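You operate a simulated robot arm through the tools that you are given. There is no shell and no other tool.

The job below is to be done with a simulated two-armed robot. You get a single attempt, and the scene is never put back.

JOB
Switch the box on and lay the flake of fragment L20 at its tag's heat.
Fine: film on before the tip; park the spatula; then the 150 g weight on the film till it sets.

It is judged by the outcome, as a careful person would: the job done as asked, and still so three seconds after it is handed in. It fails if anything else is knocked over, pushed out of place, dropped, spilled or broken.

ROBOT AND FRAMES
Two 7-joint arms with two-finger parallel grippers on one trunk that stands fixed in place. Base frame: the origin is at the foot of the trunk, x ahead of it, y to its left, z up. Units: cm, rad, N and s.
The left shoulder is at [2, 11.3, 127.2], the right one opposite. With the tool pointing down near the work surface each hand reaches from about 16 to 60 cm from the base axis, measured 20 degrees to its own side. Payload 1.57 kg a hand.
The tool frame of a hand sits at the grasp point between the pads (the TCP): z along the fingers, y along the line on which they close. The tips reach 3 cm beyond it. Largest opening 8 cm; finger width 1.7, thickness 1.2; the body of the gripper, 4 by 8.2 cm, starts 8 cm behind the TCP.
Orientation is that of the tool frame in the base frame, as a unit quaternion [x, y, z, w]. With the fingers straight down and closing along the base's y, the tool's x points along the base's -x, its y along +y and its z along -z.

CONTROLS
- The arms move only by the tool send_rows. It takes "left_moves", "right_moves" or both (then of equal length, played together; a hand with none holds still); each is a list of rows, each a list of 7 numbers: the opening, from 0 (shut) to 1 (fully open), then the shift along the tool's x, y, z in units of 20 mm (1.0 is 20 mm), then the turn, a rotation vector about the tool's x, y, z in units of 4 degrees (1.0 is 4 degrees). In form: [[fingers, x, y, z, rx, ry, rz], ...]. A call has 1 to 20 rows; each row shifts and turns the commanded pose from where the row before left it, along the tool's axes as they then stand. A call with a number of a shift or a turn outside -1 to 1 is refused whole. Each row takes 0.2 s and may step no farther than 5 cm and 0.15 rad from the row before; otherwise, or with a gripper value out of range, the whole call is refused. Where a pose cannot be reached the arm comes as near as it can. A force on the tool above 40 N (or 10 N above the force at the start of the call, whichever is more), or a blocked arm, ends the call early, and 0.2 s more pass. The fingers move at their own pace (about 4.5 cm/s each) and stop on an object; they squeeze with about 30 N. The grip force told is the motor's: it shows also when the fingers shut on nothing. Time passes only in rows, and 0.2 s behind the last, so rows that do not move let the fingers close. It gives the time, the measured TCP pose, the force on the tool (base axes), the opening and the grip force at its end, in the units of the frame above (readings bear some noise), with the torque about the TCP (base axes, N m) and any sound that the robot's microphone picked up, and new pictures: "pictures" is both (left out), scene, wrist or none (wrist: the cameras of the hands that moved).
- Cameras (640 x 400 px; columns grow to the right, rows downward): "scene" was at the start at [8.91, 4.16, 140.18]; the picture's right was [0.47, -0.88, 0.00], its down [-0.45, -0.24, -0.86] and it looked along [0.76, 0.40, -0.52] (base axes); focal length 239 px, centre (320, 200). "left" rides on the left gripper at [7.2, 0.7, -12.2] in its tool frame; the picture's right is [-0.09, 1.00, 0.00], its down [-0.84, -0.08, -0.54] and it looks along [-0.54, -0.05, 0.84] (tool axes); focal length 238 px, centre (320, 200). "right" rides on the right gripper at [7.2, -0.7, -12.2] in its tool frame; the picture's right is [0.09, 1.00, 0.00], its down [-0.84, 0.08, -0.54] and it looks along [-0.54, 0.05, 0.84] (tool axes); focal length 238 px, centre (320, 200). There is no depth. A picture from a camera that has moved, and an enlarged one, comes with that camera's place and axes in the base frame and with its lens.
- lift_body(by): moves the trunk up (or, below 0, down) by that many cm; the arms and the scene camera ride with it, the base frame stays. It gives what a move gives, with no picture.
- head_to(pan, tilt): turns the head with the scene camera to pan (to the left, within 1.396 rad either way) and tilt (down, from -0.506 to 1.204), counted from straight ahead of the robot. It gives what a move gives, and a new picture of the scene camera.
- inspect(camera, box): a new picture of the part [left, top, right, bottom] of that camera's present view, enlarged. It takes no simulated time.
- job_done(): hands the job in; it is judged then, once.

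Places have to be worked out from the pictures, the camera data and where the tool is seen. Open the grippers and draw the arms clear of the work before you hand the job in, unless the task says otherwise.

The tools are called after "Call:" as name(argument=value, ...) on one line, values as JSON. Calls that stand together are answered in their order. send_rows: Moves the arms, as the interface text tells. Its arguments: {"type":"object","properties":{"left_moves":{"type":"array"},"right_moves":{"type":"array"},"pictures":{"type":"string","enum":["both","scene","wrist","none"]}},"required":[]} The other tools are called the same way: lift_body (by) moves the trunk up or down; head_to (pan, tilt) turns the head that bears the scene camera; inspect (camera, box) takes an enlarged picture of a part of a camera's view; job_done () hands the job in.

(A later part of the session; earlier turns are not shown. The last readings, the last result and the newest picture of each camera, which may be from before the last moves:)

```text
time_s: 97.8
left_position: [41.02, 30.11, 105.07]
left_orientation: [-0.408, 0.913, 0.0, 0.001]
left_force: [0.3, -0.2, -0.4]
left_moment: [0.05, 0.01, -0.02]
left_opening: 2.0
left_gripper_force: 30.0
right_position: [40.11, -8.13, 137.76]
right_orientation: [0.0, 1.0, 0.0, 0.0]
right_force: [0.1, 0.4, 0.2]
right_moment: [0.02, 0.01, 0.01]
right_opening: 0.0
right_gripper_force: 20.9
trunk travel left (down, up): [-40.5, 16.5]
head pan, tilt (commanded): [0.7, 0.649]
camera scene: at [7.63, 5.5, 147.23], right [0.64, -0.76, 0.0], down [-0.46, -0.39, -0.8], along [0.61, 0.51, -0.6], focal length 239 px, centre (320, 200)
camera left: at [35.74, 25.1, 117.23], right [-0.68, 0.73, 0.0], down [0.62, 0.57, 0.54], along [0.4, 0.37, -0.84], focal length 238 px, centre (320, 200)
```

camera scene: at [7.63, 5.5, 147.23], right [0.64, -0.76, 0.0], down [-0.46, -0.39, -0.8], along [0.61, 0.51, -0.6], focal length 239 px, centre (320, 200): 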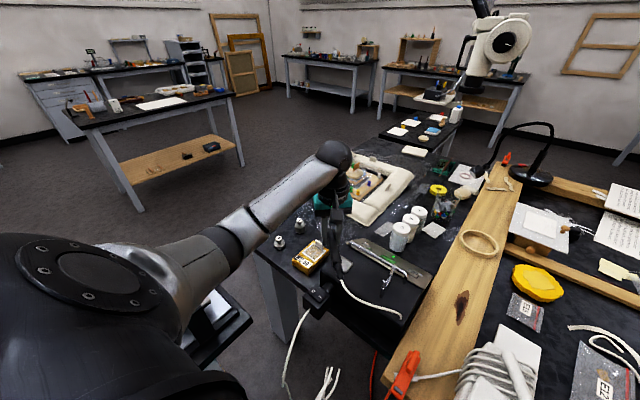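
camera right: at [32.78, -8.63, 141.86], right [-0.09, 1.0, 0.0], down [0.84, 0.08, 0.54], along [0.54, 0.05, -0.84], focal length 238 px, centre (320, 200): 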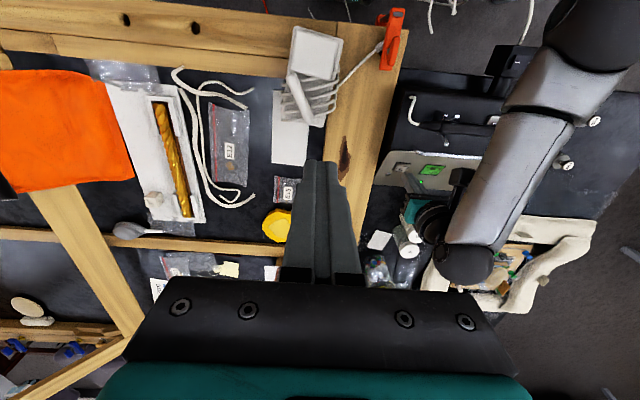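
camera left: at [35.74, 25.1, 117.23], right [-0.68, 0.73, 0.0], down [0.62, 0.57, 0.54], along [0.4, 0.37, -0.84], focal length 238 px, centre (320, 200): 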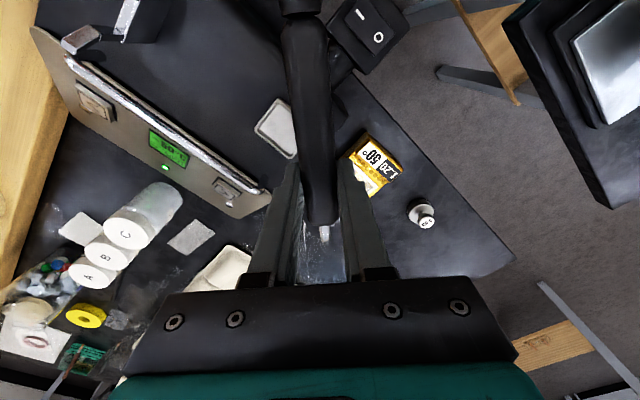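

Going smoothly. I finish the turn and travel, then lower to about 2.5 cm above the rest to check alignment.

Call:
send_rows(left_moves=[[0.1, 0.2162, -0.3108, 0, 0, 0, -1], [0.1, 0.2374, -0.295, 0, 0, 0, -1], [0.1, 0.2574, -0.2777, 0, 0, 0, -1], [0.1, 0.2762, -0.2591, 0, 0, 0, -1], [0.1, 0.2936, -0.2392, 0, 0, 0, -1], [0.1, 0.3095, -0.2181, 0, 0, 0, -1], [0.1, 0.324, -0.196, 0, 0, 0, -1], [0.1, 0.3369, -0.1729, 0, 0, 0, -1], [0.1, 0.3481, -0.149, 0, 0, 0, -1], [0.1, 0.3577, -0.1244, 0, 0, 0, -1], [0.1, 0.3655, -0.0991, 0, 0, 0, -0.5], [0.1, 0, 0, 0.8, 0, 0, 0], [0.1, 0, 0, 0.7, 0, 0, 0], [0.1, 0, 0, 0, 0, 0, 0]], pictures="both")

Call:
inspect(camera="scene", box=[320, 220, 440, 300])

Call:
inspect(camera="right", box=[360, 60, 520, 160])

Call:
inspect(camera="left", box=[220, 0, 420, 250])

```text
time_s: 100.8
left_position: [42.94, 22.03, 102.08]
left_orientation: [0.708, -0.706, 0.0, 0.0]
left_force: [-0.6, -0.2, -0.6]
left_moment: [0.0, 0.02, -0.01]
left_opening: 2.0
left_gripper_force: 29.4
right_position: [39.95, -8.03, 137.77]
right_orientation: [0.0, 1.0, 0.0, 0.0]
right_force: [-0.4, -0.5, 0.0]
right_moment: [-0.01, 0.01, 0.01]
right_opening: 0.0
right_gripper_force: 21.5
trunk travel left (down, up): [-40.5, 16.5]
head pan, tilt (commanded): [0.7, 0.649]
camera scene: at [7.62, 5.52, 147.23], right [0.64, -0.76, 0.0], down [-0.46, -0.39, -0.8], along [0.61, 0.51, -0.6], focal length 239 px, centre (320, 200)
camera left: at [42.29, 14.7, 114.18], right [-1.0, 0.09, 0.0], down [0.08, 0.84, 0.54], along [0.05, 0.54, -0.84], focal length 238 px, centre (320, 200)
```

scene: 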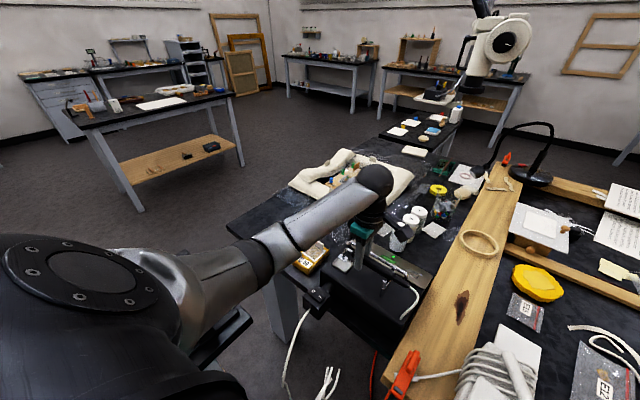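
left: 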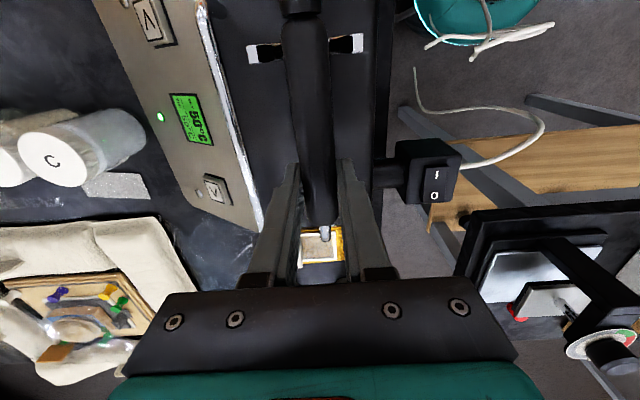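

```text
5.00 times, centred on (380, 260) of scene
camera zoom: at [7.62, 5.52, 147.23], right [0.64, -0.76, 0.0], down [-0.46, -0.39, -0.8], along [0.61, 0.51, -0.6], focal length 1196 px, centre (20, -100)
```

zoom: 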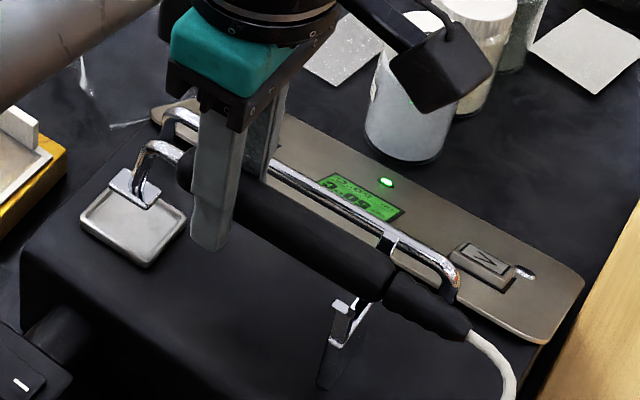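

```text
4.00 times, centred on (440, 110) of right
camera zoom: at [32.79, -8.62, 149.86], right [-0.09, 1.0, 0.0], down [0.84, 0.08, 0.54], along [0.54, 0.05, -0.84], focal length 953 px, centre (-160, 560)
```

zoom: 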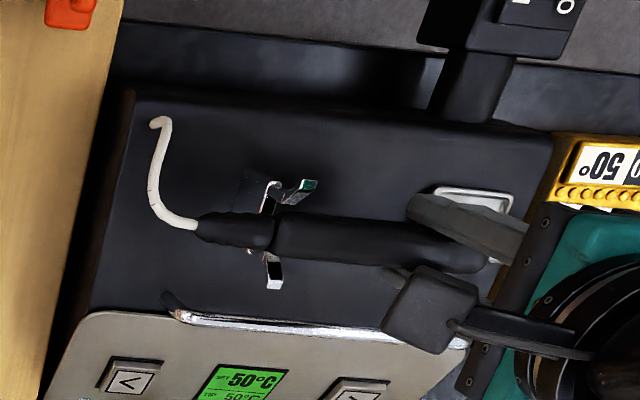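

```text
1.60 times, centred on (320, 125) of left
camera zoom: at [42.29, 14.7, 114.18], right [-1.0, 0.09, 0.0], down [0.08, 0.84, 0.54], along [0.05, 0.54, -0.84], focal length 381 px, centre (320, 320)
```

zoom: 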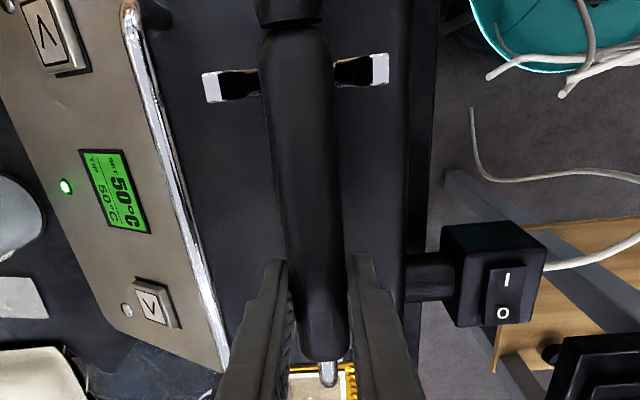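

Aligned over the fork and tray (fork prongs symmetric around the handle). I lower the remaining 2.4 cm gently to the parked height.

Call:
send_rows(left_moves=[[0.1, 0, 0.04, 0.4, 0, 0, 0], [0.1, 0, 0, 0.4, 0, 0, 0], [0.1, 0, 0, 0.2, 0, 0, 0], [0.1, 0, 0, 0.1, 0, 0, 0], [0.1, 0, 0, 0.07, 0, 0, 0], [0.1, 0, 0, 0, 0, 0, 0]], pictures="none")

Call:
inspect(camera="scene", box=[320, 230, 420, 300])

Call:
inspect(camera="right", box=[360, 60, 520, 160])

```text
time_s: 102.2
left_position: [42.81, 22.08, 99.71]
left_orientation: [-0.707, 0.708, 0.0, 0.001]
left_force: [0.7, 0.0, -0.5]
left_moment: [0.0, -0.02, 0.0]
left_opening: 1.99
left_gripper_force: 29.9
right_position: [40.04, -8.03, 137.94]
right_orientation: [-0.001, 1.0, 0.0, 0.0]
right_force: [0.2, -0.3, -0.2]
right_moment: [0.0, -0.03, -0.01]
right_opening: 0.0
right_gripper_force: 21.6
trunk travel left (down, up): [-40.5, 16.5]
head pan, tilt (commanded): [0.7, 0.649]
```

```text
5.71 times, centred on (370, 265) of scene
camera zoom: at [7.62, 5.52, 147.23], right [0.64, -0.76, 0.0], down [-0.46, -0.39, -0.8], along [0.61, 0.51, -0.6], focal length 1367 px, centre (34, -171)
```

zoom: 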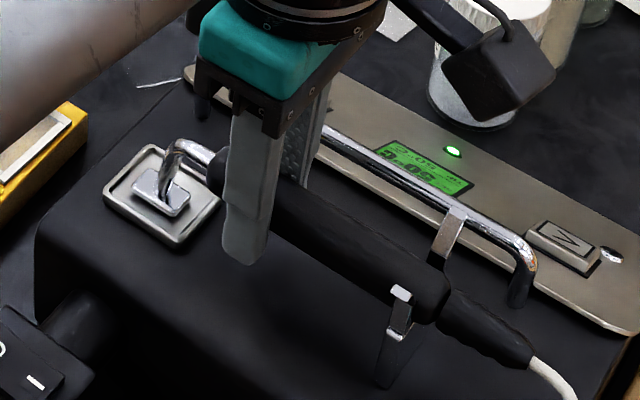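

```text
4.00 times, centred on (440, 110) of right
camera zoom: at [32.8, -8.62, 149.86], right [-0.09, 1.0, 0.0], down [0.84, 0.08, 0.54], along [0.54, 0.05, -0.84], focal length 953 px, centre (-160, 560)
```

zoom: 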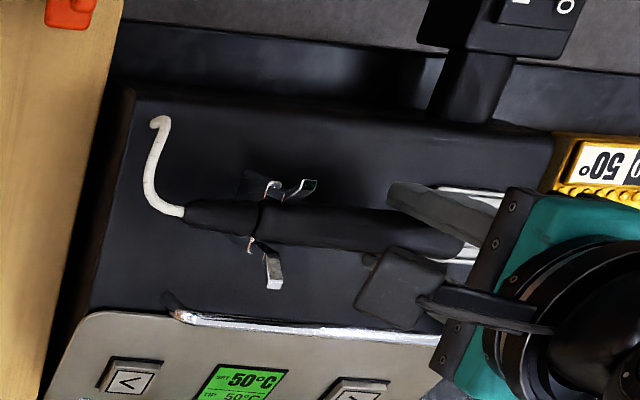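

Matches the original parked view, about 1–2 mm high. I lower 1.5 mm more and then open the fingers.

Call:
send_rows(left_moves=[[0.1, 0, 0, 0.05, 0, 0, 0], [0.1, 0, 0, 0.03, 0, 0, 0], [0.1, 0, 0, 0, 0, 0, 0]], pictures="none")

Call:
inspect(camera="scene", box=[320, 230, 420, 300])

```text
time_s: 103.0
left_position: [42.81, 22.04, 99.65]
left_orientation: [-0.707, 0.707, -0.001, 0.001]
left_force: [0.1, 0.3, 8.4]
left_moment: [-0.64, 0.04, 0.0]
left_opening: 1.98
left_gripper_force: 29.2
right_position: [39.88, -8.0, 137.9]
right_orientation: [0.0, 1.0, 0.0, 0.0]
right_force: [0.4, 0.2, -0.6]
right_moment: [0.01, -0.01, -0.01]
right_opening: 0.0
right_gripper_force: 20.8
trunk travel left (down, up): [-40.5, 16.5]
head pan, tilt (commanded): [0.7, 0.649]
```

```text
5.71 times, centred on (370, 265) of scene
camera zoom: at [7.56, 5.5, 147.24], right [0.64, -0.76, 0.0], down [-0.46, -0.39, -0.8], along [0.61, 0.51, -0.6], focal length 1367 px, centre (34, -171)
```

zoom: 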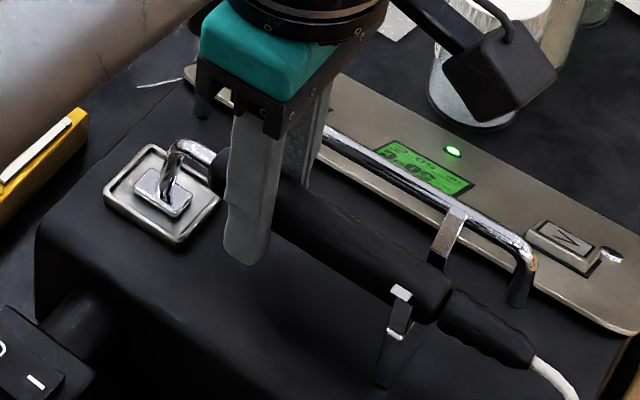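

Contact force comes from the fork side; the handle is seated there. I ease up 0.5 mm and open the fingers.

Call:
send_rows(left_moves=[[0.1, 0, 0, -0.03, 0, 0, 0], [0.32, 0, 0, 0, 0, 0, 0], [0.5, 0, 0, 0, 0, 0, 0], [0.5, 0, 0, 0, 0, 0, 0]], pictures="none")

Call:
inspect(camera="scene", box=[320, 230, 420, 300])

Call:
inspect(camera="right", box=[360, 60, 520, 160])

```text
time_s: 104.0
left_position: [42.75, 21.93, 99.58]
left_orientation: [0.707, -0.707, 0.001, 0.0]
left_force: [0.3, -0.4, -0.2]
left_moment: [-0.07, 0.04, 0.0]
left_opening: 3.98
left_gripper_force: 0.1
right_position: [40.04, -8.12, 137.73]
right_orientation: [-0.001, 1.0, 0.0, 0.0]
right_force: [0.0, 0.5, -0.3]
right_moment: [0.0, -0.02, -0.01]
right_opening: 0.03
right_gripper_force: 21.7
trunk travel left (down, up): [-40.5, 16.5]
head pan, tilt (commanded): [0.7, 0.649]
```

```text
5.71 times, centred on (370, 265) of scene
camera zoom: at [7.61, 5.51, 147.23], right [0.64, -0.76, 0.0], down [-0.46, -0.39, -0.8], along [0.61, 0.51, -0.6], focal length 1367 px, centre (34, -171)
```

zoom: 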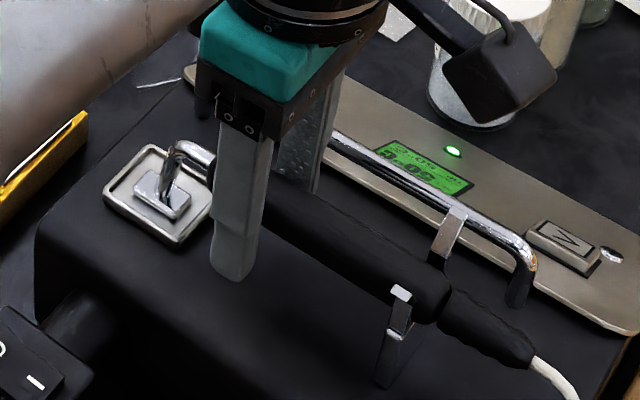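

```text
4.00 times, centred on (440, 110) of right
camera zoom: at [32.79, -8.62, 149.86], right [-0.09, 1.0, 0.0], down [0.84, 0.08, 0.54], along [0.54, 0.05, -0.84], focal length 953 px, centre (-160, 560)
```

zoom: 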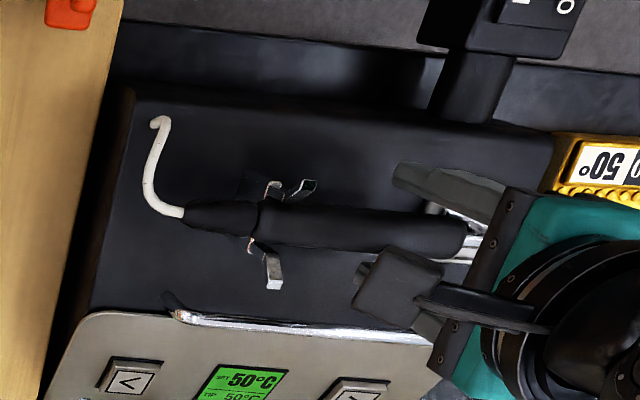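

The spatula is back on its rest, plate in the tray. I raise the hand clear and turn it back while moving toward the 150 g weight (around [41, 51.6]).

Call:
send_rows(left_moves=[[0.5, 0, 0, -0.5, 0, 0, 0], [0.5, 0, 0, -1, 0, 0, 0], [0.5, 0, 0, -1, 0, 0, 0], [0.5, 0, 0, -1, 0, 0, 0], [0.5, 0, 0, -1, 0, 0, 0], [0.5, 0, 0, -1, 0, 0, 0], [0.5, 0, 0, -0.7, 0, 0, 0], [0.5, -0.565, 0.037, 0, 0, 0, 1], [0.5, -0.561, 0.0763, 0, 0, 0, 1], [0.5, -0.5543, 0.1153, 0, 0, 0, 1], [0.5, -0.5449, 0.1537, 0, 0, 0, 1], [0.5, -0.5329, 0.1913, 0, 0, 0, 1], [0.5, -0.5183, 0.228, 0, 0, 0, 1], [0.5, -0.5011, 0.2636, 0, 0, 0, 1], [0.5, -0.4815, 0.2979, 0, 0, 0, 1], [0.5, -0.4595, 0.3308, 0, 0, 0, 1], [0.5, -0.4353, 0.362, 0, 0, 0, 1], [0.5, -0.409, 0.3915, 0, 0, 0, 1], [0.5, -0.3807, 0.4191, 0, 0, 0, 1], [0.5, -0.3505, 0.4446, 0, 0, 0, 1]], pictures="both")

Call:
inspect(camera="scene", box=[280, 210, 440, 310])

```text
time_s: 108.2
left_position: [41.85, 36.71, 111.92]
left_orientation: [-0.325, 0.946, 0.0, 0.001]
left_force: [0.3, 0.7, -0.2]
left_moment: [-0.01, 0.01, 0.01]
left_opening: 4.01
left_gripper_force: 0.0
right_position: [40.02, -7.99, 137.85]
right_orientation: [0.0, 1.0, 0.0, 0.0]
right_force: [0.5, -0.1, 0.5]
right_moment: [-0.01, -0.02, -0.01]
right_opening: 0.0
right_gripper_force: 21.2
trunk travel left (down, up): [-40.5, 16.5]
head pan, tilt (commanded): [0.7, 0.649]
camera scene: at [7.61, 5.53, 147.23], right [0.64, -0.76, 0.0], down [-0.46, -0.39, -0.8], along [0.61, 0.51, -0.6], focal length 239 px, centre (320, 200)
camera left: at [35.82, 32.71, 124.18], right [-0.54, 0.84, 0.0], down [0.71, 0.45, 0.54], along [0.46, 0.29, -0.84], focal length 238 px, centre (320, 200)
```

scene: 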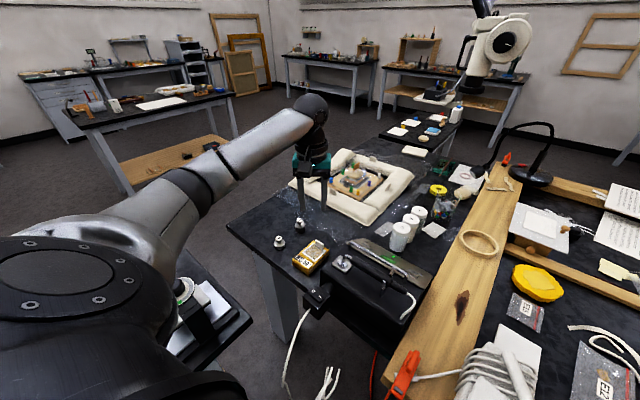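
left: 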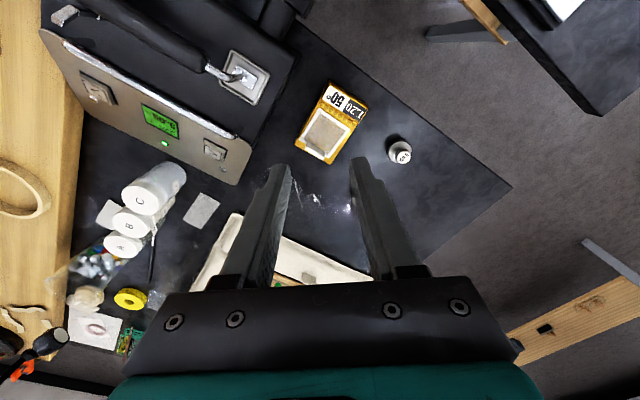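

```text
4.00 times, centred on (360, 260) of scene
camera zoom: at [7.61, 5.53, 147.23], right [0.64, -0.76, 0.0], down [-0.46, -0.39, -0.8], along [0.61, 0.51, -0.6], focal length 957 px, centre (160, -40)
```

zoom: 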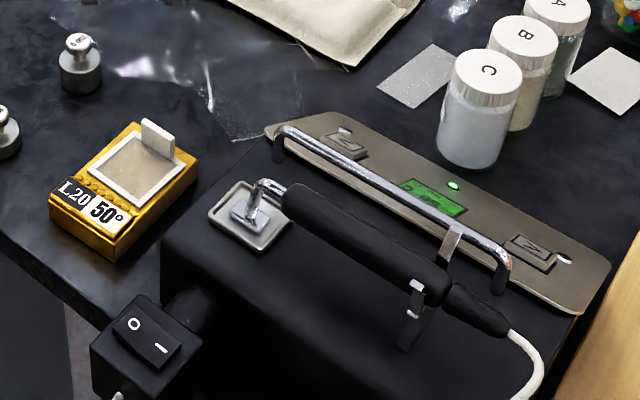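

Spatula is properly parked and the film is in place. I finish the turn to near the weight.

Call:
send_rows(left_moves=[[0.5, -0.3187, 0.468, 0, 0, 0, 1], [0.5, -0.2853, 0.4891, 0, 0, 0, 1], [0.5, -0.2505, 0.5078, 0, 0, 0, 1], [0.5, -0.2144, 0.524, 0, 0, 0, 1], [0.5, -0.1773, 0.5377, 0, 0, 0, 1], [0.5, -0.1394, 0.5488, 0, 0, 0, 1], [0.5, -0.1008, 0.5572, 0, 0, 0, 1], [0.5, -0.0617, 0.5628, 0, 0, 0, 1], [0.5, -0.0222, 0.5658, 0, 0, 0, 1], [0.5, 0.0173, 0.566, 0, 0, 0, 0.5], [0.5, 0, 0, 0, 0, 0, 0]], pictures="wrist")

Call:
inspect(camera="left", box=[240, 60, 440, 185])

Call:
inspect(camera="scene", box=[260, 210, 340, 265])

```text
time_s: 110.6
left_position: [41.11, 48.07, 111.84]
left_orientation: [0.0, 1.0, 0.001, 0.0]
left_force: [-0.3, 0.2, 1.3]
left_moment: [-0.01, -0.04, 0.03]
left_opening: 3.99
left_gripper_force: 0.1
right_position: [40.12, -8.09, 137.72]
right_orientation: [0.0, 1.0, -0.001, 0.0]
right_force: [-0.6, 0.4, 0.2]
right_moment: [-0.01, 0.02, -0.01]
right_opening: 0.0
right_gripper_force: 21.4
trunk travel left (down, up): [-40.5, 16.5]
head pan, tilt (commanded): [0.7, 0.649]
camera left: at [33.97, 48.62, 124.16], right [0.09, 1.0, 0.0], down [0.84, -0.08, 0.54], along [0.54, -0.05, -0.84], focal length 238 px, centre (320, 200)
```

left: 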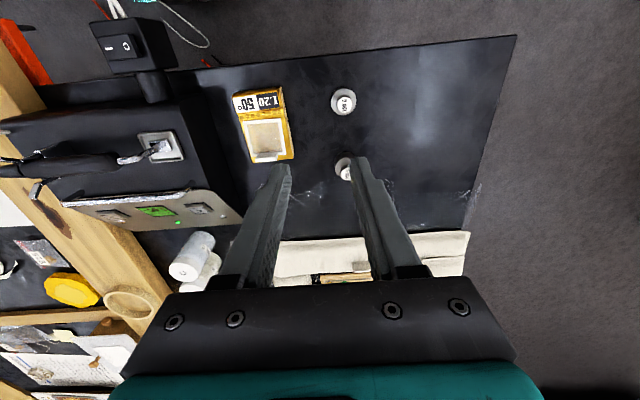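

```text
3.20 times, centred on (340, 122) of left
camera zoom: at [33.97, 48.62, 124.16], right [0.09, 1.0, 0.0], down [0.84, -0.08, 0.54], along [0.54, -0.05, -0.84], focal length 763 px, centre (256, 448)
```

zoom: 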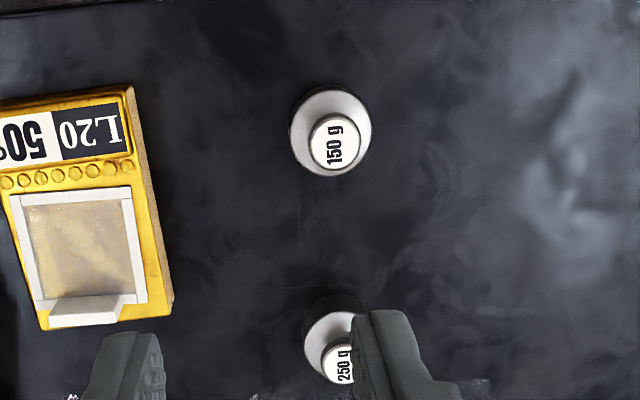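

```text
7.27 times, centred on (300, 238) of scene
camera zoom: at [7.62, 5.5, 147.23], right [0.64, -0.76, 0.0], down [-0.46, -0.39, -0.8], along [0.61, 0.51, -0.6], focal length 1740 px, centre (466, -73)
```

zoom: 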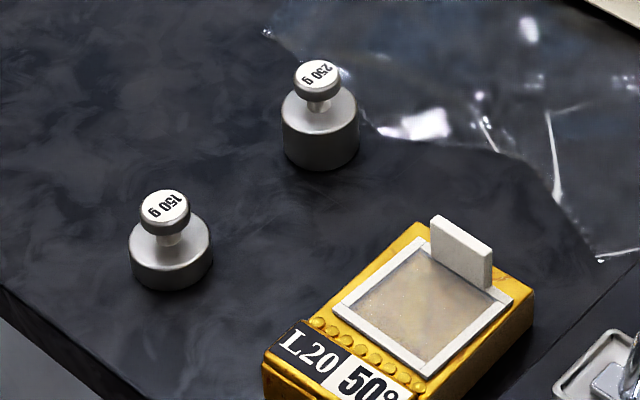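

Weight 150 g: knob (2.2 cm) at about [40.9, 51.35], top z≈89.6, body top ≈87.3. Film centre is about [45.0, 39.3]. I lower the trunk 12 cm for reach; the hand ends with tips still well above the weights.

Call:
lift_body(by=-12)

Call:
send_rows(left_moves=[[0.5, 0.03, 0.55, 0.3, 0, 0, 0], [0.5, 0.03, 0.55, 0.5, 0, 0, 0], [0.5, 0.02, 0.54, 0.5, 0, 0, 0], [0.5, 0, 0, 0.5, 0, 0, 0], [0.5, 0, 0, 0.4, 0, 0, 0], [0.5, 0, 0, 0, 0, 0, 0]], pictures="both")

Call:
inspect(camera="left", box=[240, 100, 400, 200])

Call:
inspect(camera="scene", box=[240, 180, 340, 260])

```text
time_s: 112.1
left_position: [41.1, 47.95, 100.05]
left_orientation: [-0.001, 1.0, 0.0, 0.0]
left_force: [-0.7, -0.2, 1.0]
left_moment: [-0.01, -0.01, -0.01]
left_opening: 4.02
left_gripper_force: 0.1
right_position: [39.98, -8.03, 125.75]
right_orientation: [0.001, 1.0, 0.0, 0.0]
right_force: [0.5, 0.3, 0.3]
right_moment: [0.05, 0.05, 0.01]
right_opening: 0.01
right_gripper_force: 20.7
trunk travel left (down, up): [-28.5, 28.5]
head pan, tilt (commanded): [0.7, 0.649]
```

```text
time_s: 113.5
left_position: [40.92, 51.32, 95.56]
left_orientation: [0.0, 1.0, -0.001, 0.0]
left_force: [-0.1, -0.1, 0.6]
left_moment: [-0.01, -0.02, 0.01]
left_opening: 4.0
left_gripper_force: 0.1
right_position: [40.21, -8.05, 125.82]
right_orientation: [-0.001, 1.0, 0.0, 0.001]
right_force: [0.6, -0.1, 0.4]
right_moment: [0.0, 0.01, -0.02]
right_opening: 0.0
right_gripper_force: 21.2
trunk travel left (down, up): [-28.5, 28.5]
head pan, tilt (commanded): [0.7, 0.649]
camera scene: at [7.62, 5.51, 135.23], right [0.64, -0.76, 0.0], down [-0.46, -0.39, -0.8], along [0.61, 0.51, -0.6], focal length 239 px, centre (320, 200)
camera left: at [33.8, 51.83, 107.67], right [0.09, 1.0, 0.0], down [0.84, -0.08, 0.54], along [0.54, -0.05, -0.84], focal length 238 px, centre (320, 200)
```

scene: 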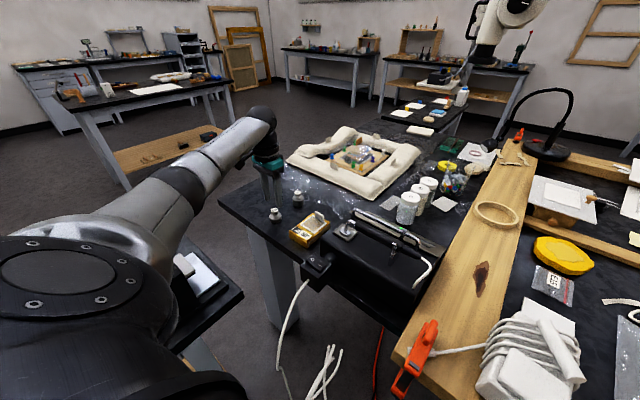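
left: 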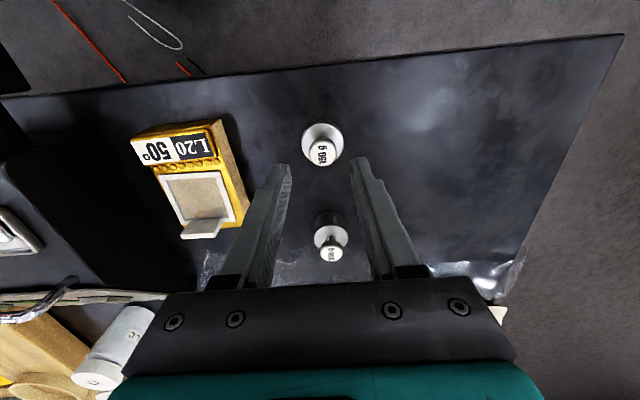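

```text
4.00 times, centred on (320, 150) of left
camera zoom: at [33.8, 51.83, 107.67], right [0.09, 1.0, 0.0], down [0.84, -0.08, 0.54], along [0.54, -0.05, -0.84], focal length 953 px, centre (320, 400)
```

zoom: 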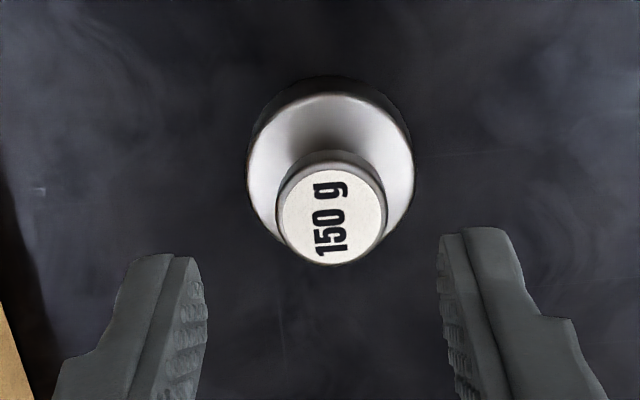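

```text
5.00 times, centred on (290, 220) of scene
camera zoom: at [7.62, 5.51, 135.23], right [0.64, -0.76, 0.0], down [-0.46, -0.39, -0.8], along [0.61, 0.51, -0.6], focal length 1196 px, centre (470, 100)
```

zoom: 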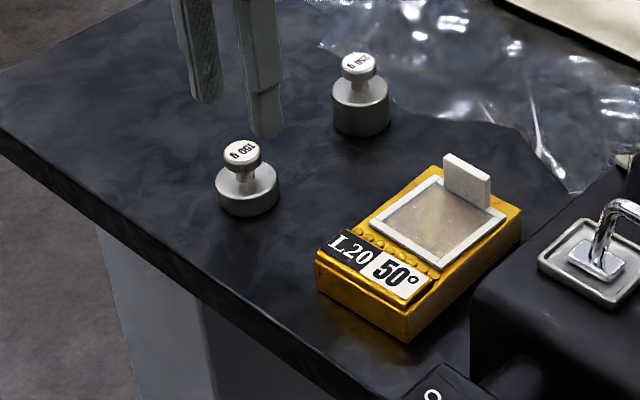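

The knob is centred between the fingers. I descend 4.3 cm so the pads flank the knob, tips just above the body.

Call:
send_rows(left_moves=[[0.5, 0, 0.04, 0.6, 0, 0, 0], [0.5, 0, 0, 0.6, 0, 0, 0], [0.5, 0, 0, 0.5, 0, 0, 0], [0.5, 0, 0, 0.3, 0, 0, 0], [0.5, 0, 0, 0.15, 0, 0, 0], [0.5, 0, 0, 0, 0, 0, 0]], pictures="wrist")

Call:
inspect(camera="left", box=[240, 100, 400, 200])

Call:
inspect(camera="scene", box=[260, 190, 320, 230])

```text
time_s: 114.9
left_position: [41.07, 51.37, 91.26]
left_orientation: [0.0, 1.0, 0.0, 0.0]
left_force: [0.4, 0.2, -0.1]
left_moment: [0.02, 0.0, 0.02]
left_opening: 4.01
left_gripper_force: 0.2
right_position: [40.12, -8.1, 125.77]
right_orientation: [0.0, 1.0, 0.001, 0.0]
right_force: [-0.6, -0.8, -0.5]
right_moment: [0.0, 0.03, -0.06]
right_opening: 0.0
right_gripper_force: 21.4
trunk travel left (down, up): [-28.5, 28.5]
head pan, tilt (commanded): [0.7, 0.649]
camera left: at [33.86, 51.93, 103.42], right [0.09, 1.0, 0.0], down [0.84, -0.08, 0.54], along [0.54, -0.05, -0.84], focal length 238 px, centre (320, 200)
```

left: 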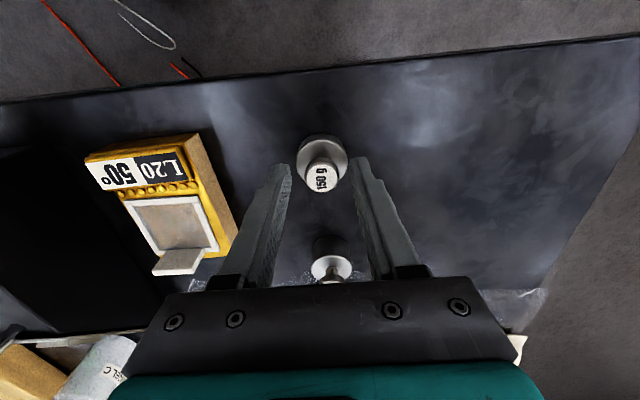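

```text
4.00 times, centred on (320, 150) of left
camera zoom: at [33.86, 51.93, 103.42], right [0.09, 1.0, 0.0], down [0.84, -0.08, 0.54], along [0.54, -0.05, -0.84], focal length 953 px, centre (320, 400)
```

zoom: 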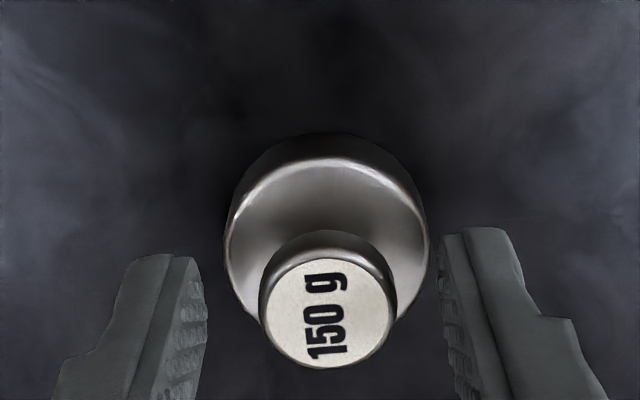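

```text
10.00 times, centred on (290, 210) of scene
camera zoom: at [7.62, 5.51, 135.23], right [0.64, -0.76, 0.0], down [-0.46, -0.39, -0.8], along [0.61, 0.51, -0.6], focal length 2393 px, centre (620, 100)
```

zoom: 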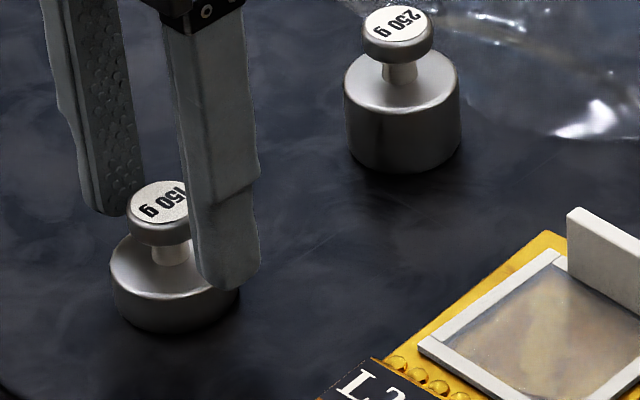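

Pads flank the knob. I close the fingers.

Call:
send_rows(left_moves=[[0.3, 0, 0, 0, 0, 0, 0], [0.1, 0, 0, 0, 0, 0, 0], [0.1, 0, 0, 0, 0, 0, 0], [0.1, 0, 0, 0, 0, 0, 0]], pictures="none")

Call:
inspect(camera="scene", box=[260, 190, 320, 230])

Call:
inspect(camera="left", box=[240, 100, 400, 200])

```text
time_s: 115.9
left_position: [41.1, 51.35, 91.14]
left_orientation: [0.0, 1.0, 0.0, 0.0]
left_force: [-0.1, 0.1, -1.5]
left_moment: [0.03, 0.01, 0.02]
left_opening: 2.24
left_gripper_force: 29.7
right_position: [40.1, -8.0, 125.87]
right_orientation: [0.0, 1.0, 0.0, 0.0]
right_force: [0.1, 0.4, -0.7]
right_moment: [-0.01, -0.01, -0.01]
right_opening: 0.0
right_gripper_force: 21.6
trunk travel left (down, up): [-28.5, 28.5]
head pan, tilt (commanded): [0.7, 0.649]
```

```text
10.00 times, centred on (290, 210) of scene
camera zoom: at [7.62, 5.52, 135.23], right [0.64, -0.76, 0.0], down [-0.46, -0.39, -0.8], along [0.61, 0.51, -0.6], focal length 2393 px, centre (620, 100)
```

zoom: 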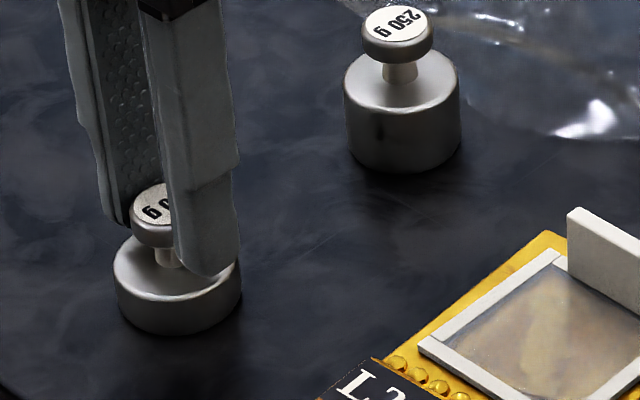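

```text
4.00 times, centred on (320, 150) of left
camera zoom: at [33.87, 51.93, 103.43], right [0.09, 1.0, 0.0], down [0.84, -0.08, 0.54], along [0.54, -0.05, -0.84], focal length 953 px, centre (320, 400)
```

zoom: 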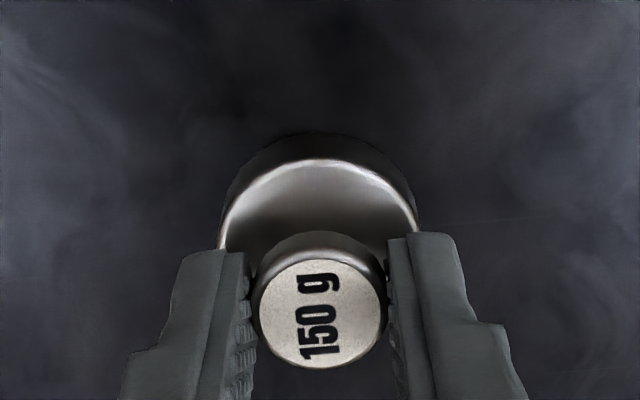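

Weight gripped at the knob. I lift it 7 cm and carry it over to above the film centre.

Call:
send_rows(left_moves=[[0.1, 0, 0, -0.3, 0, 0, 0], [0.1, 0, 0, -0.7, 0, 0, 0], [0.1, 0, 0, -1, 0, 0, 0], [0.1, 0, 0, -1, 0, 0, 0], [0.1, 0, 0, -0.5, 0, 0, 0], [0.1, -0.15, -0.46, 0, 0, 0, 0], [0.1, -0.27, -0.83, 0, 0, 0, 0], [0.1, -0.27, -0.83, 0, 0, 0, 0], [0.1, -0.27, -0.83, 0, 0, 0, 0], [0.1, -0.27, -0.83, 0, 0, 0, 0], [0.1, -0.27, -0.83, 0, 0, 0, 0], [0.1, -0.27, -0.83, 0, 0, 0, 0], [0.1, -0.18, -0.58, 0, 0, 0, 0], [0.1, 0, 0, 0, 0, 0, 0]], pictures="both")

Call:
inspect(camera="left", box=[220, 60, 420, 200])

Call:
inspect(camera="scene", box=[260, 170, 360, 250])

Call:
inspect(camera="right", box=[460, 50, 620, 170])

```text
time_s: 118.9
left_position: [44.8, 39.32, 98.05]
left_orientation: [0.0, 1.0, 0.0, 0.001]
left_force: [0.6, -0.7, -1.4]
left_moment: [-0.02, 0.03, -0.01]
left_opening: 2.21
left_gripper_force: 30.0
right_position: [40.15, -8.07, 125.85]
right_orientation: [0.0, 1.0, 0.0, 0.0]
right_force: [-0.5, -1.0, 0.0]
right_moment: [0.0, 0.01, 0.01]
right_opening: 0.0
right_gripper_force: 21.2
trunk travel left (down, up): [-28.5, 28.5]
head pan, tilt (commanded): [0.7, 0.649]
camera scene: at [7.63, 5.52, 135.23], right [0.64, -0.76, 0.0], down [-0.46, -0.39, -0.8], along [0.61, 0.51, -0.6], focal length 239 px, centre (320, 200)
camera left: at [37.71, 39.91, 110.37], right [0.09, 1.0, 0.0], down [0.84, -0.08, 0.54], along [0.54, -0.05, -0.84], focal length 238 px, centre (320, 200)
```

scene: 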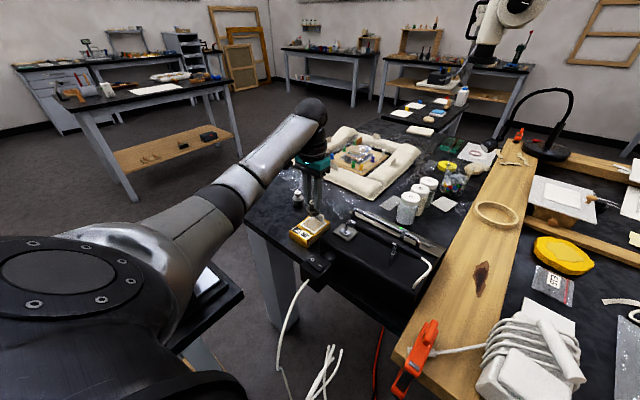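
left: 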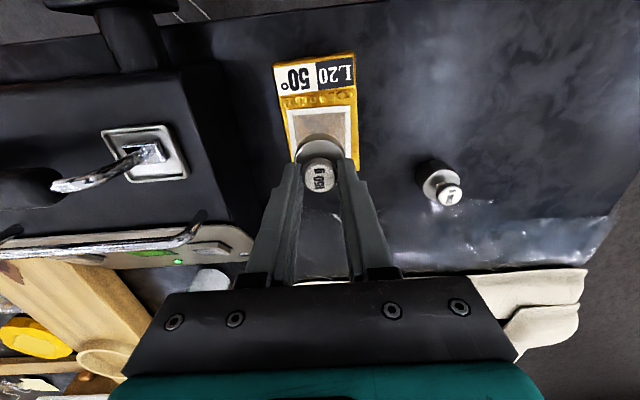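

```text
2.86 times, centred on (320, 130) of left
camera zoom: at [37.71, 39.91, 110.37], right [0.09, 1.0, 0.0], down [0.84, -0.08, 0.54], along [0.54, -0.05, -0.84], focal length 681 px, centre (320, 400)
```

zoom: 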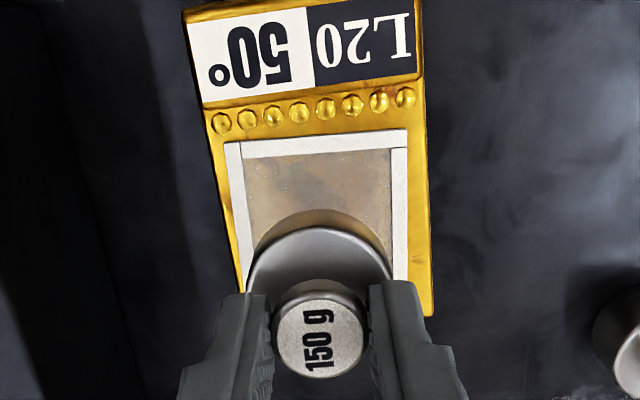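

```text
5.00 times, centred on (310, 210) of scene
camera zoom: at [7.63, 5.52, 135.23], right [0.64, -0.76, 0.0], down [-0.46, -0.39, -0.8], along [0.61, 0.51, -0.6], focal length 1196 px, centre (370, 150)
```

zoom: 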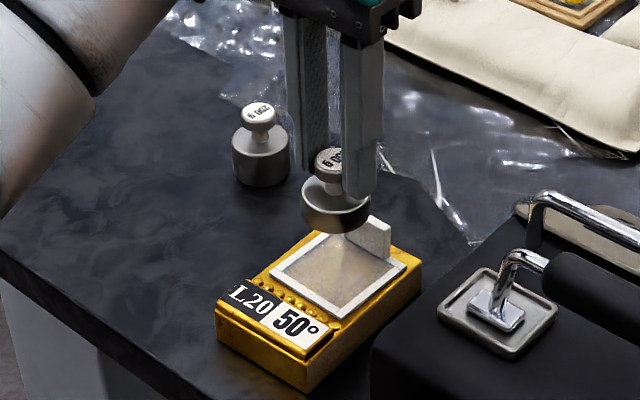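

```text
3.33 times, centred on (540, 110) of right
camera zoom: at [32.8, -8.61, 137.86], right [-0.09, 1.0, 0.0], down [0.84, 0.08, 0.54], along [0.54, 0.05, -0.84], focal length 794 px, centre (-413, 500)
```

zoom: 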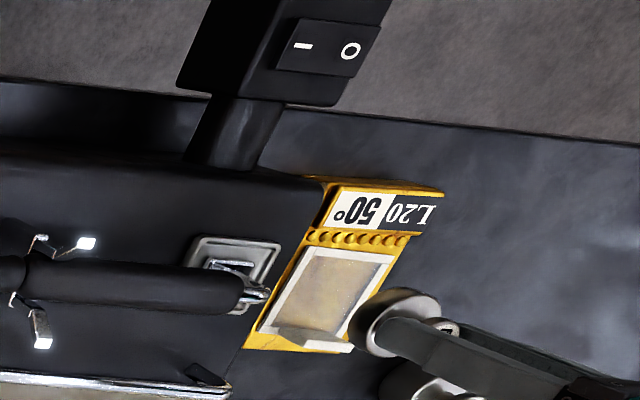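

Weight hangs over the film; film centre computes to [45.03, 39.38], the weight to about [44.85, 39.27]. I correct by (+0.15, +0.1) and lower to ~0.7 cm above the film.

Call:
send_rows(left_moves=[[0.1, -0.04, 0.025, 0.5, 0, 0, 0], [0.1, -0.04, 0.025, 0.6, 0, 0, 0], [0.1, 0, 0, 0.4, 0, 0, 0], [0.1, 0, 0, 0.2, 0, 0, 0], [0.1, 0, 0, 0, 0, 0, 0]], pictures="none")

Call:
inspect(camera="left", box=[220, 60, 420, 200])

Call:
inspect(camera="scene", box=[280, 195, 350, 245])

Call:
inspect(camera="right", box=[500, 90, 580, 150])

```text
time_s: 120.1
left_position: [45.08, 39.4, 94.76]
left_orientation: [0.0, 1.0, 0.0, 0.001]
left_force: [0.5, -0.4, -0.8]
left_moment: [0.02, 0.01, -0.03]
left_opening: 2.21
left_gripper_force: 29.8
right_position: [40.05, -7.93, 125.78]
right_orientation: [0.0, 1.0, 0.0, 0.0]
right_force: [0.3, -0.6, 0.6]
right_moment: [-0.02, -0.03, -0.03]
right_opening: 0.0
right_gripper_force: 21.2
trunk travel left (down, up): [-28.5, 28.5]
head pan, tilt (commanded): [0.7, 0.649]
```

```text
2.86 times, centred on (320, 130) of left
camera zoom: at [37.91, 40.02, 106.99], right [0.09, 1.0, 0.0], down [0.84, -0.08, 0.54], along [0.54, -0.05, -0.84], focal length 681 px, centre (320, 400)
```

zoom: 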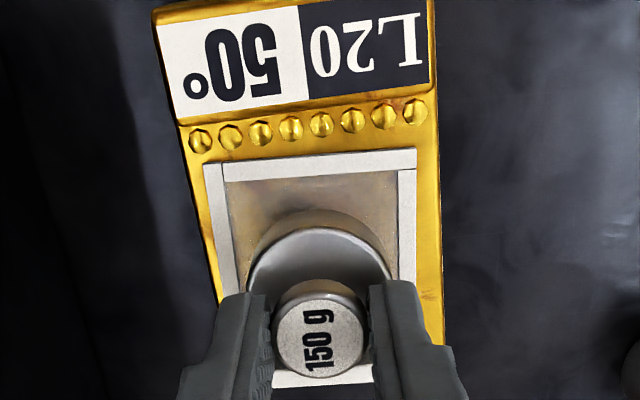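

```text
8.00 times, centred on (315, 220) of scene
camera zoom: at [7.63, 5.52, 135.23], right [0.64, -0.76, 0.0], down [-0.46, -0.39, -0.8], along [0.61, 0.51, -0.6], focal length 1914 px, centre (360, 40)
```

zoom: 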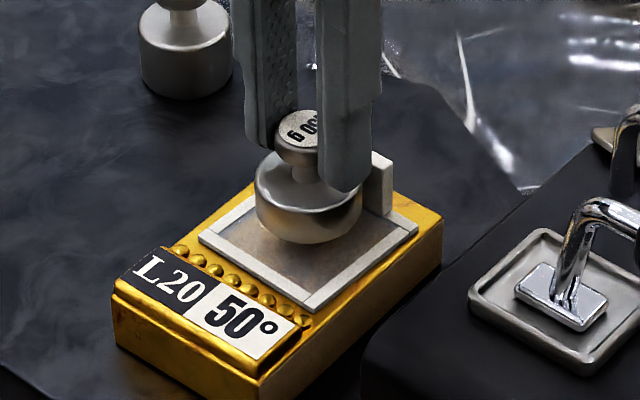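

```text
6.67 times, centred on (540, 120) of right
camera zoom: at [32.8, -8.61, 137.85], right [-0.09, 1.0, 0.0], down [0.84, 0.08, 0.54], along [0.54, 0.05, -0.84], focal length 1589 px, centre (-1147, 733)
```

zoom: 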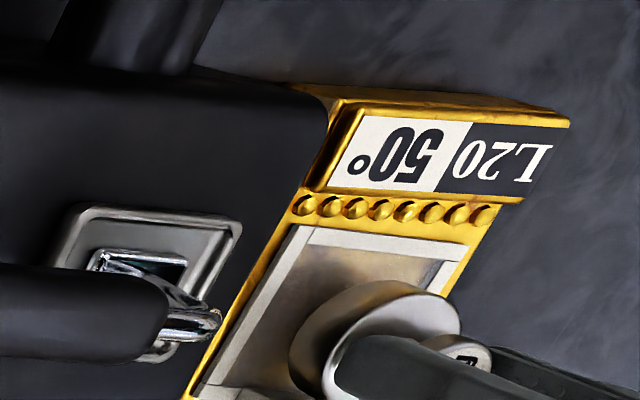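

Well centred in the window. I lower the last ~0.8 cm in small steps.

Call:
send_rows(left_moves=[[0.1, 0, 0, 0.12, 0, 0, 0], [0.1, 0, 0, 0.12, 0, 0, 0], [0.1, 0, 0, 0.05, 0, 0, 0], [0.1, 0, 0, 0, 0, 0, 0]], pictures="none")

Call:
inspect(camera="scene", box=[280, 195, 350, 245])

```text
time_s: 121.1
left_position: [45.14, 39.52, 94.15]
left_orientation: [0.0, 1.0, 0.0, 0.0]
left_force: [-0.2, 0.4, -2.0]
left_moment: [0.02, 0.02, 0.0]
left_opening: 2.21
left_gripper_force: 30.3
right_position: [40.07, -8.03, 125.86]
right_orientation: [0.0, 1.0, 0.0, 0.0]
right_force: [-0.5, 0.4, 0.0]
right_moment: [0.0, 0.03, 0.01]
right_opening: 0.0
right_gripper_force: 21.4
trunk travel left (down, up): [-28.5, 28.5]
head pan, tilt (commanded): [0.7, 0.649]
```

```text
8.00 times, centred on (315, 220) of scene
camera zoom: at [7.63, 5.52, 135.23], right [0.64, -0.76, 0.0], down [-0.46, -0.39, -0.8], along [0.61, 0.51, -0.6], focal length 1914 px, centre (360, 40)
```

zoom: 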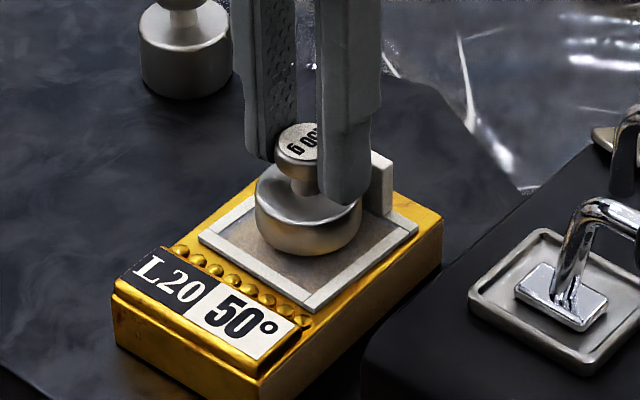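

Call:
send_rows(left_moves=[[0.1, 0, 0, 0.05, 0, 0, 0], [0.1, 0, 0, 0.05, 0, 0, 0], [0.1, 0, 0, 0, 0, 0, 0]], pictures="none")

Call:
inspect(camera="scene", box=[280, 195, 350, 245])

```text
time_s: 121.9
left_position: [45.01, 39.5, 94.01]
left_orientation: [0.0, 1.0, 0.0, 0.0]
left_force: [-0.5, -0.1, -1.4]
left_moment: [0.02, -0.03, -0.02]
left_opening: 2.21
left_gripper_force: 30.4
right_position: [40.12, -7.92, 125.77]
right_orientation: [0.001, 1.0, 0.0, 0.0]
right_force: [0.3, 0.1, 0.6]
right_moment: [-0.02, 0.01, 0.0]
right_opening: 0.0
right_gripper_force: 21.7
trunk travel left (down, up): [-28.5, 28.5]
head pan, tilt (commanded): [0.7, 0.649]
```

```text
8.00 times, centred on (315, 220) of scene
camera zoom: at [7.63, 5.52, 135.23], right [0.64, -0.76, 0.0], down [-0.46, -0.39, -0.8], along [0.61, 0.51, -0.6], focal length 1914 px, centre (360, 40)
```

zoom: 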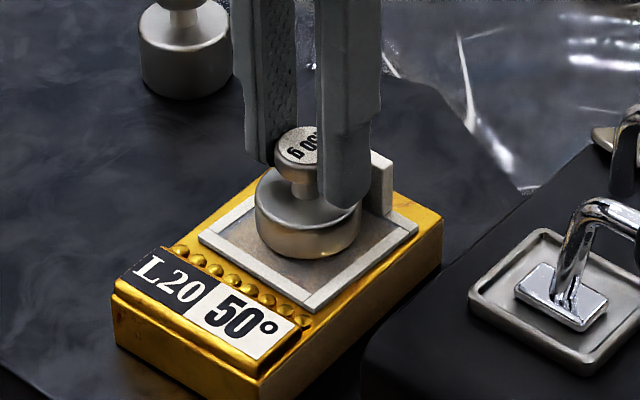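

Force shows the weight still hanging (−1.4 N). Two more 1-mm steps.

Call:
send_rows(left_moves=[[0.1, 0, 0, 0.05, 0, 0, 0], [0.1, 0, 0, 0.05, 0, 0, 0], [0.1, 0, 0, 0, 0, 0, 0]], pictures="none")

Call:
inspect(camera="scene", box=[280, 195, 350, 245])

```text
time_s: 122.7
left_position: [44.97, 39.58, 93.87]
left_orientation: [0.0, 1.0, 0.002, 0.001]
left_force: [-1.1, 0.8, 4.8]
left_moment: [-0.04, 0.03, -0.03]
left_opening: 2.2
left_gripper_force: 30.2
right_position: [40.06, -8.1, 125.72]
right_orientation: [0.0, 1.0, 0.001, 0.0]
right_force: [-0.4, -0.6, -0.2]
right_moment: [-0.01, -0.01, 0.01]
right_opening: 0.0
right_gripper_force: 21.3
trunk travel left (down, up): [-28.5, 28.5]
head pan, tilt (commanded): [0.7, 0.649]
```

```text
8.00 times, centred on (315, 220) of scene
camera zoom: at [7.58, 5.48, 135.24], right [0.64, -0.76, 0.0], down [-0.46, -0.39, -0.8], along [0.61, 0.51, -0.6], focal length 1914 px, centre (360, 40)
```

zoom: 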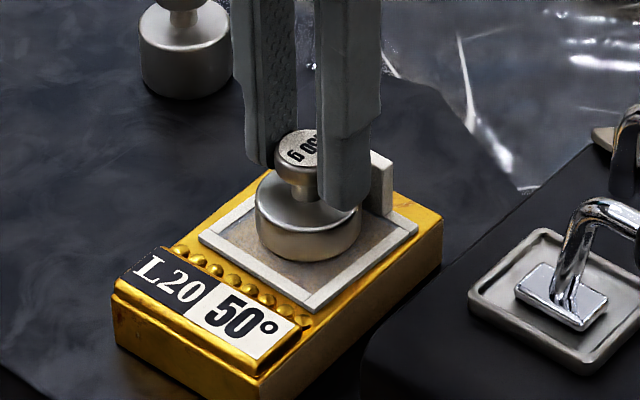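

Weight is seated (4.8 N up). I ease up slightly and open the fingers.

Call:
send_rows(left_moves=[[0.1, 0, 0, -0.03, 0, 0, 0], [0.33, 0, 0, 0, 0, 0, 0], [0.5, 0, 0, 0, 0, 0, 0], [0.5, 0, 0, 0, 0, 0, 0]], pictures="none")

Call:
inspect(camera="left", box=[220, 60, 420, 200])

Call:
inspect(camera="scene", box=[280, 195, 350, 245])

```text
time_s: 123.7
left_position: [45.01, 39.44, 93.89]
left_orientation: [0.0, 1.0, 0.001, 0.0]
left_force: [-0.5, 0.2, 0.6]
left_moment: [0.0, -0.03, 0.0]
left_opening: 3.99
left_gripper_force: 0.1
right_position: [40.05, -8.05, 125.82]
right_orientation: [0.0, 1.0, -0.001, -0.001]
right_force: [1.1, -0.1, -0.5]
right_moment: [-0.01, 0.03, 0.03]
right_opening: 0.01
right_gripper_force: 21.1
trunk travel left (down, up): [-28.5, 28.5]
head pan, tilt (commanded): [0.7, 0.649]
```

```text
2.86 times, centred on (320, 130) of left
camera zoom: at [37.88, 40.02, 106.1], right [0.09, 1.0, 0.0], down [0.84, -0.08, 0.54], along [0.54, -0.05, -0.84], focal length 681 px, centre (320, 400)
```

zoom: 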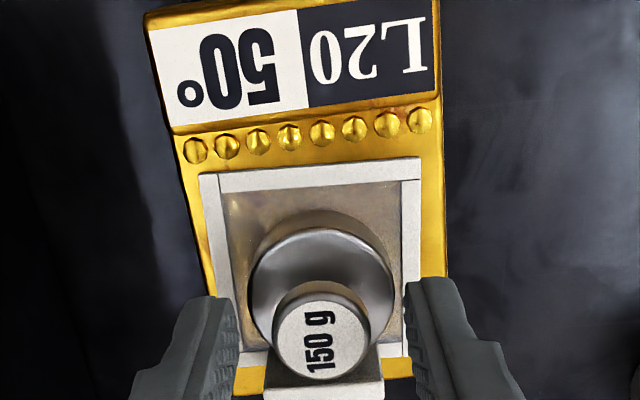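

```text
8.00 times, centred on (315, 220) of scene
camera zoom: at [7.62, 5.51, 135.23], right [0.64, -0.76, 0.0], down [-0.46, -0.39, -0.8], along [0.61, 0.51, -0.6], focal length 1914 px, centre (360, 40)
```

zoom: 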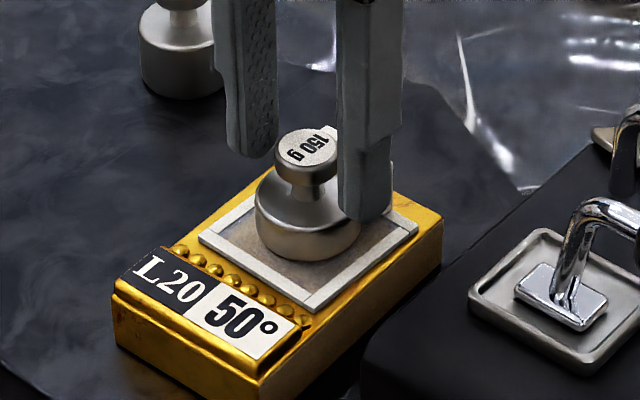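

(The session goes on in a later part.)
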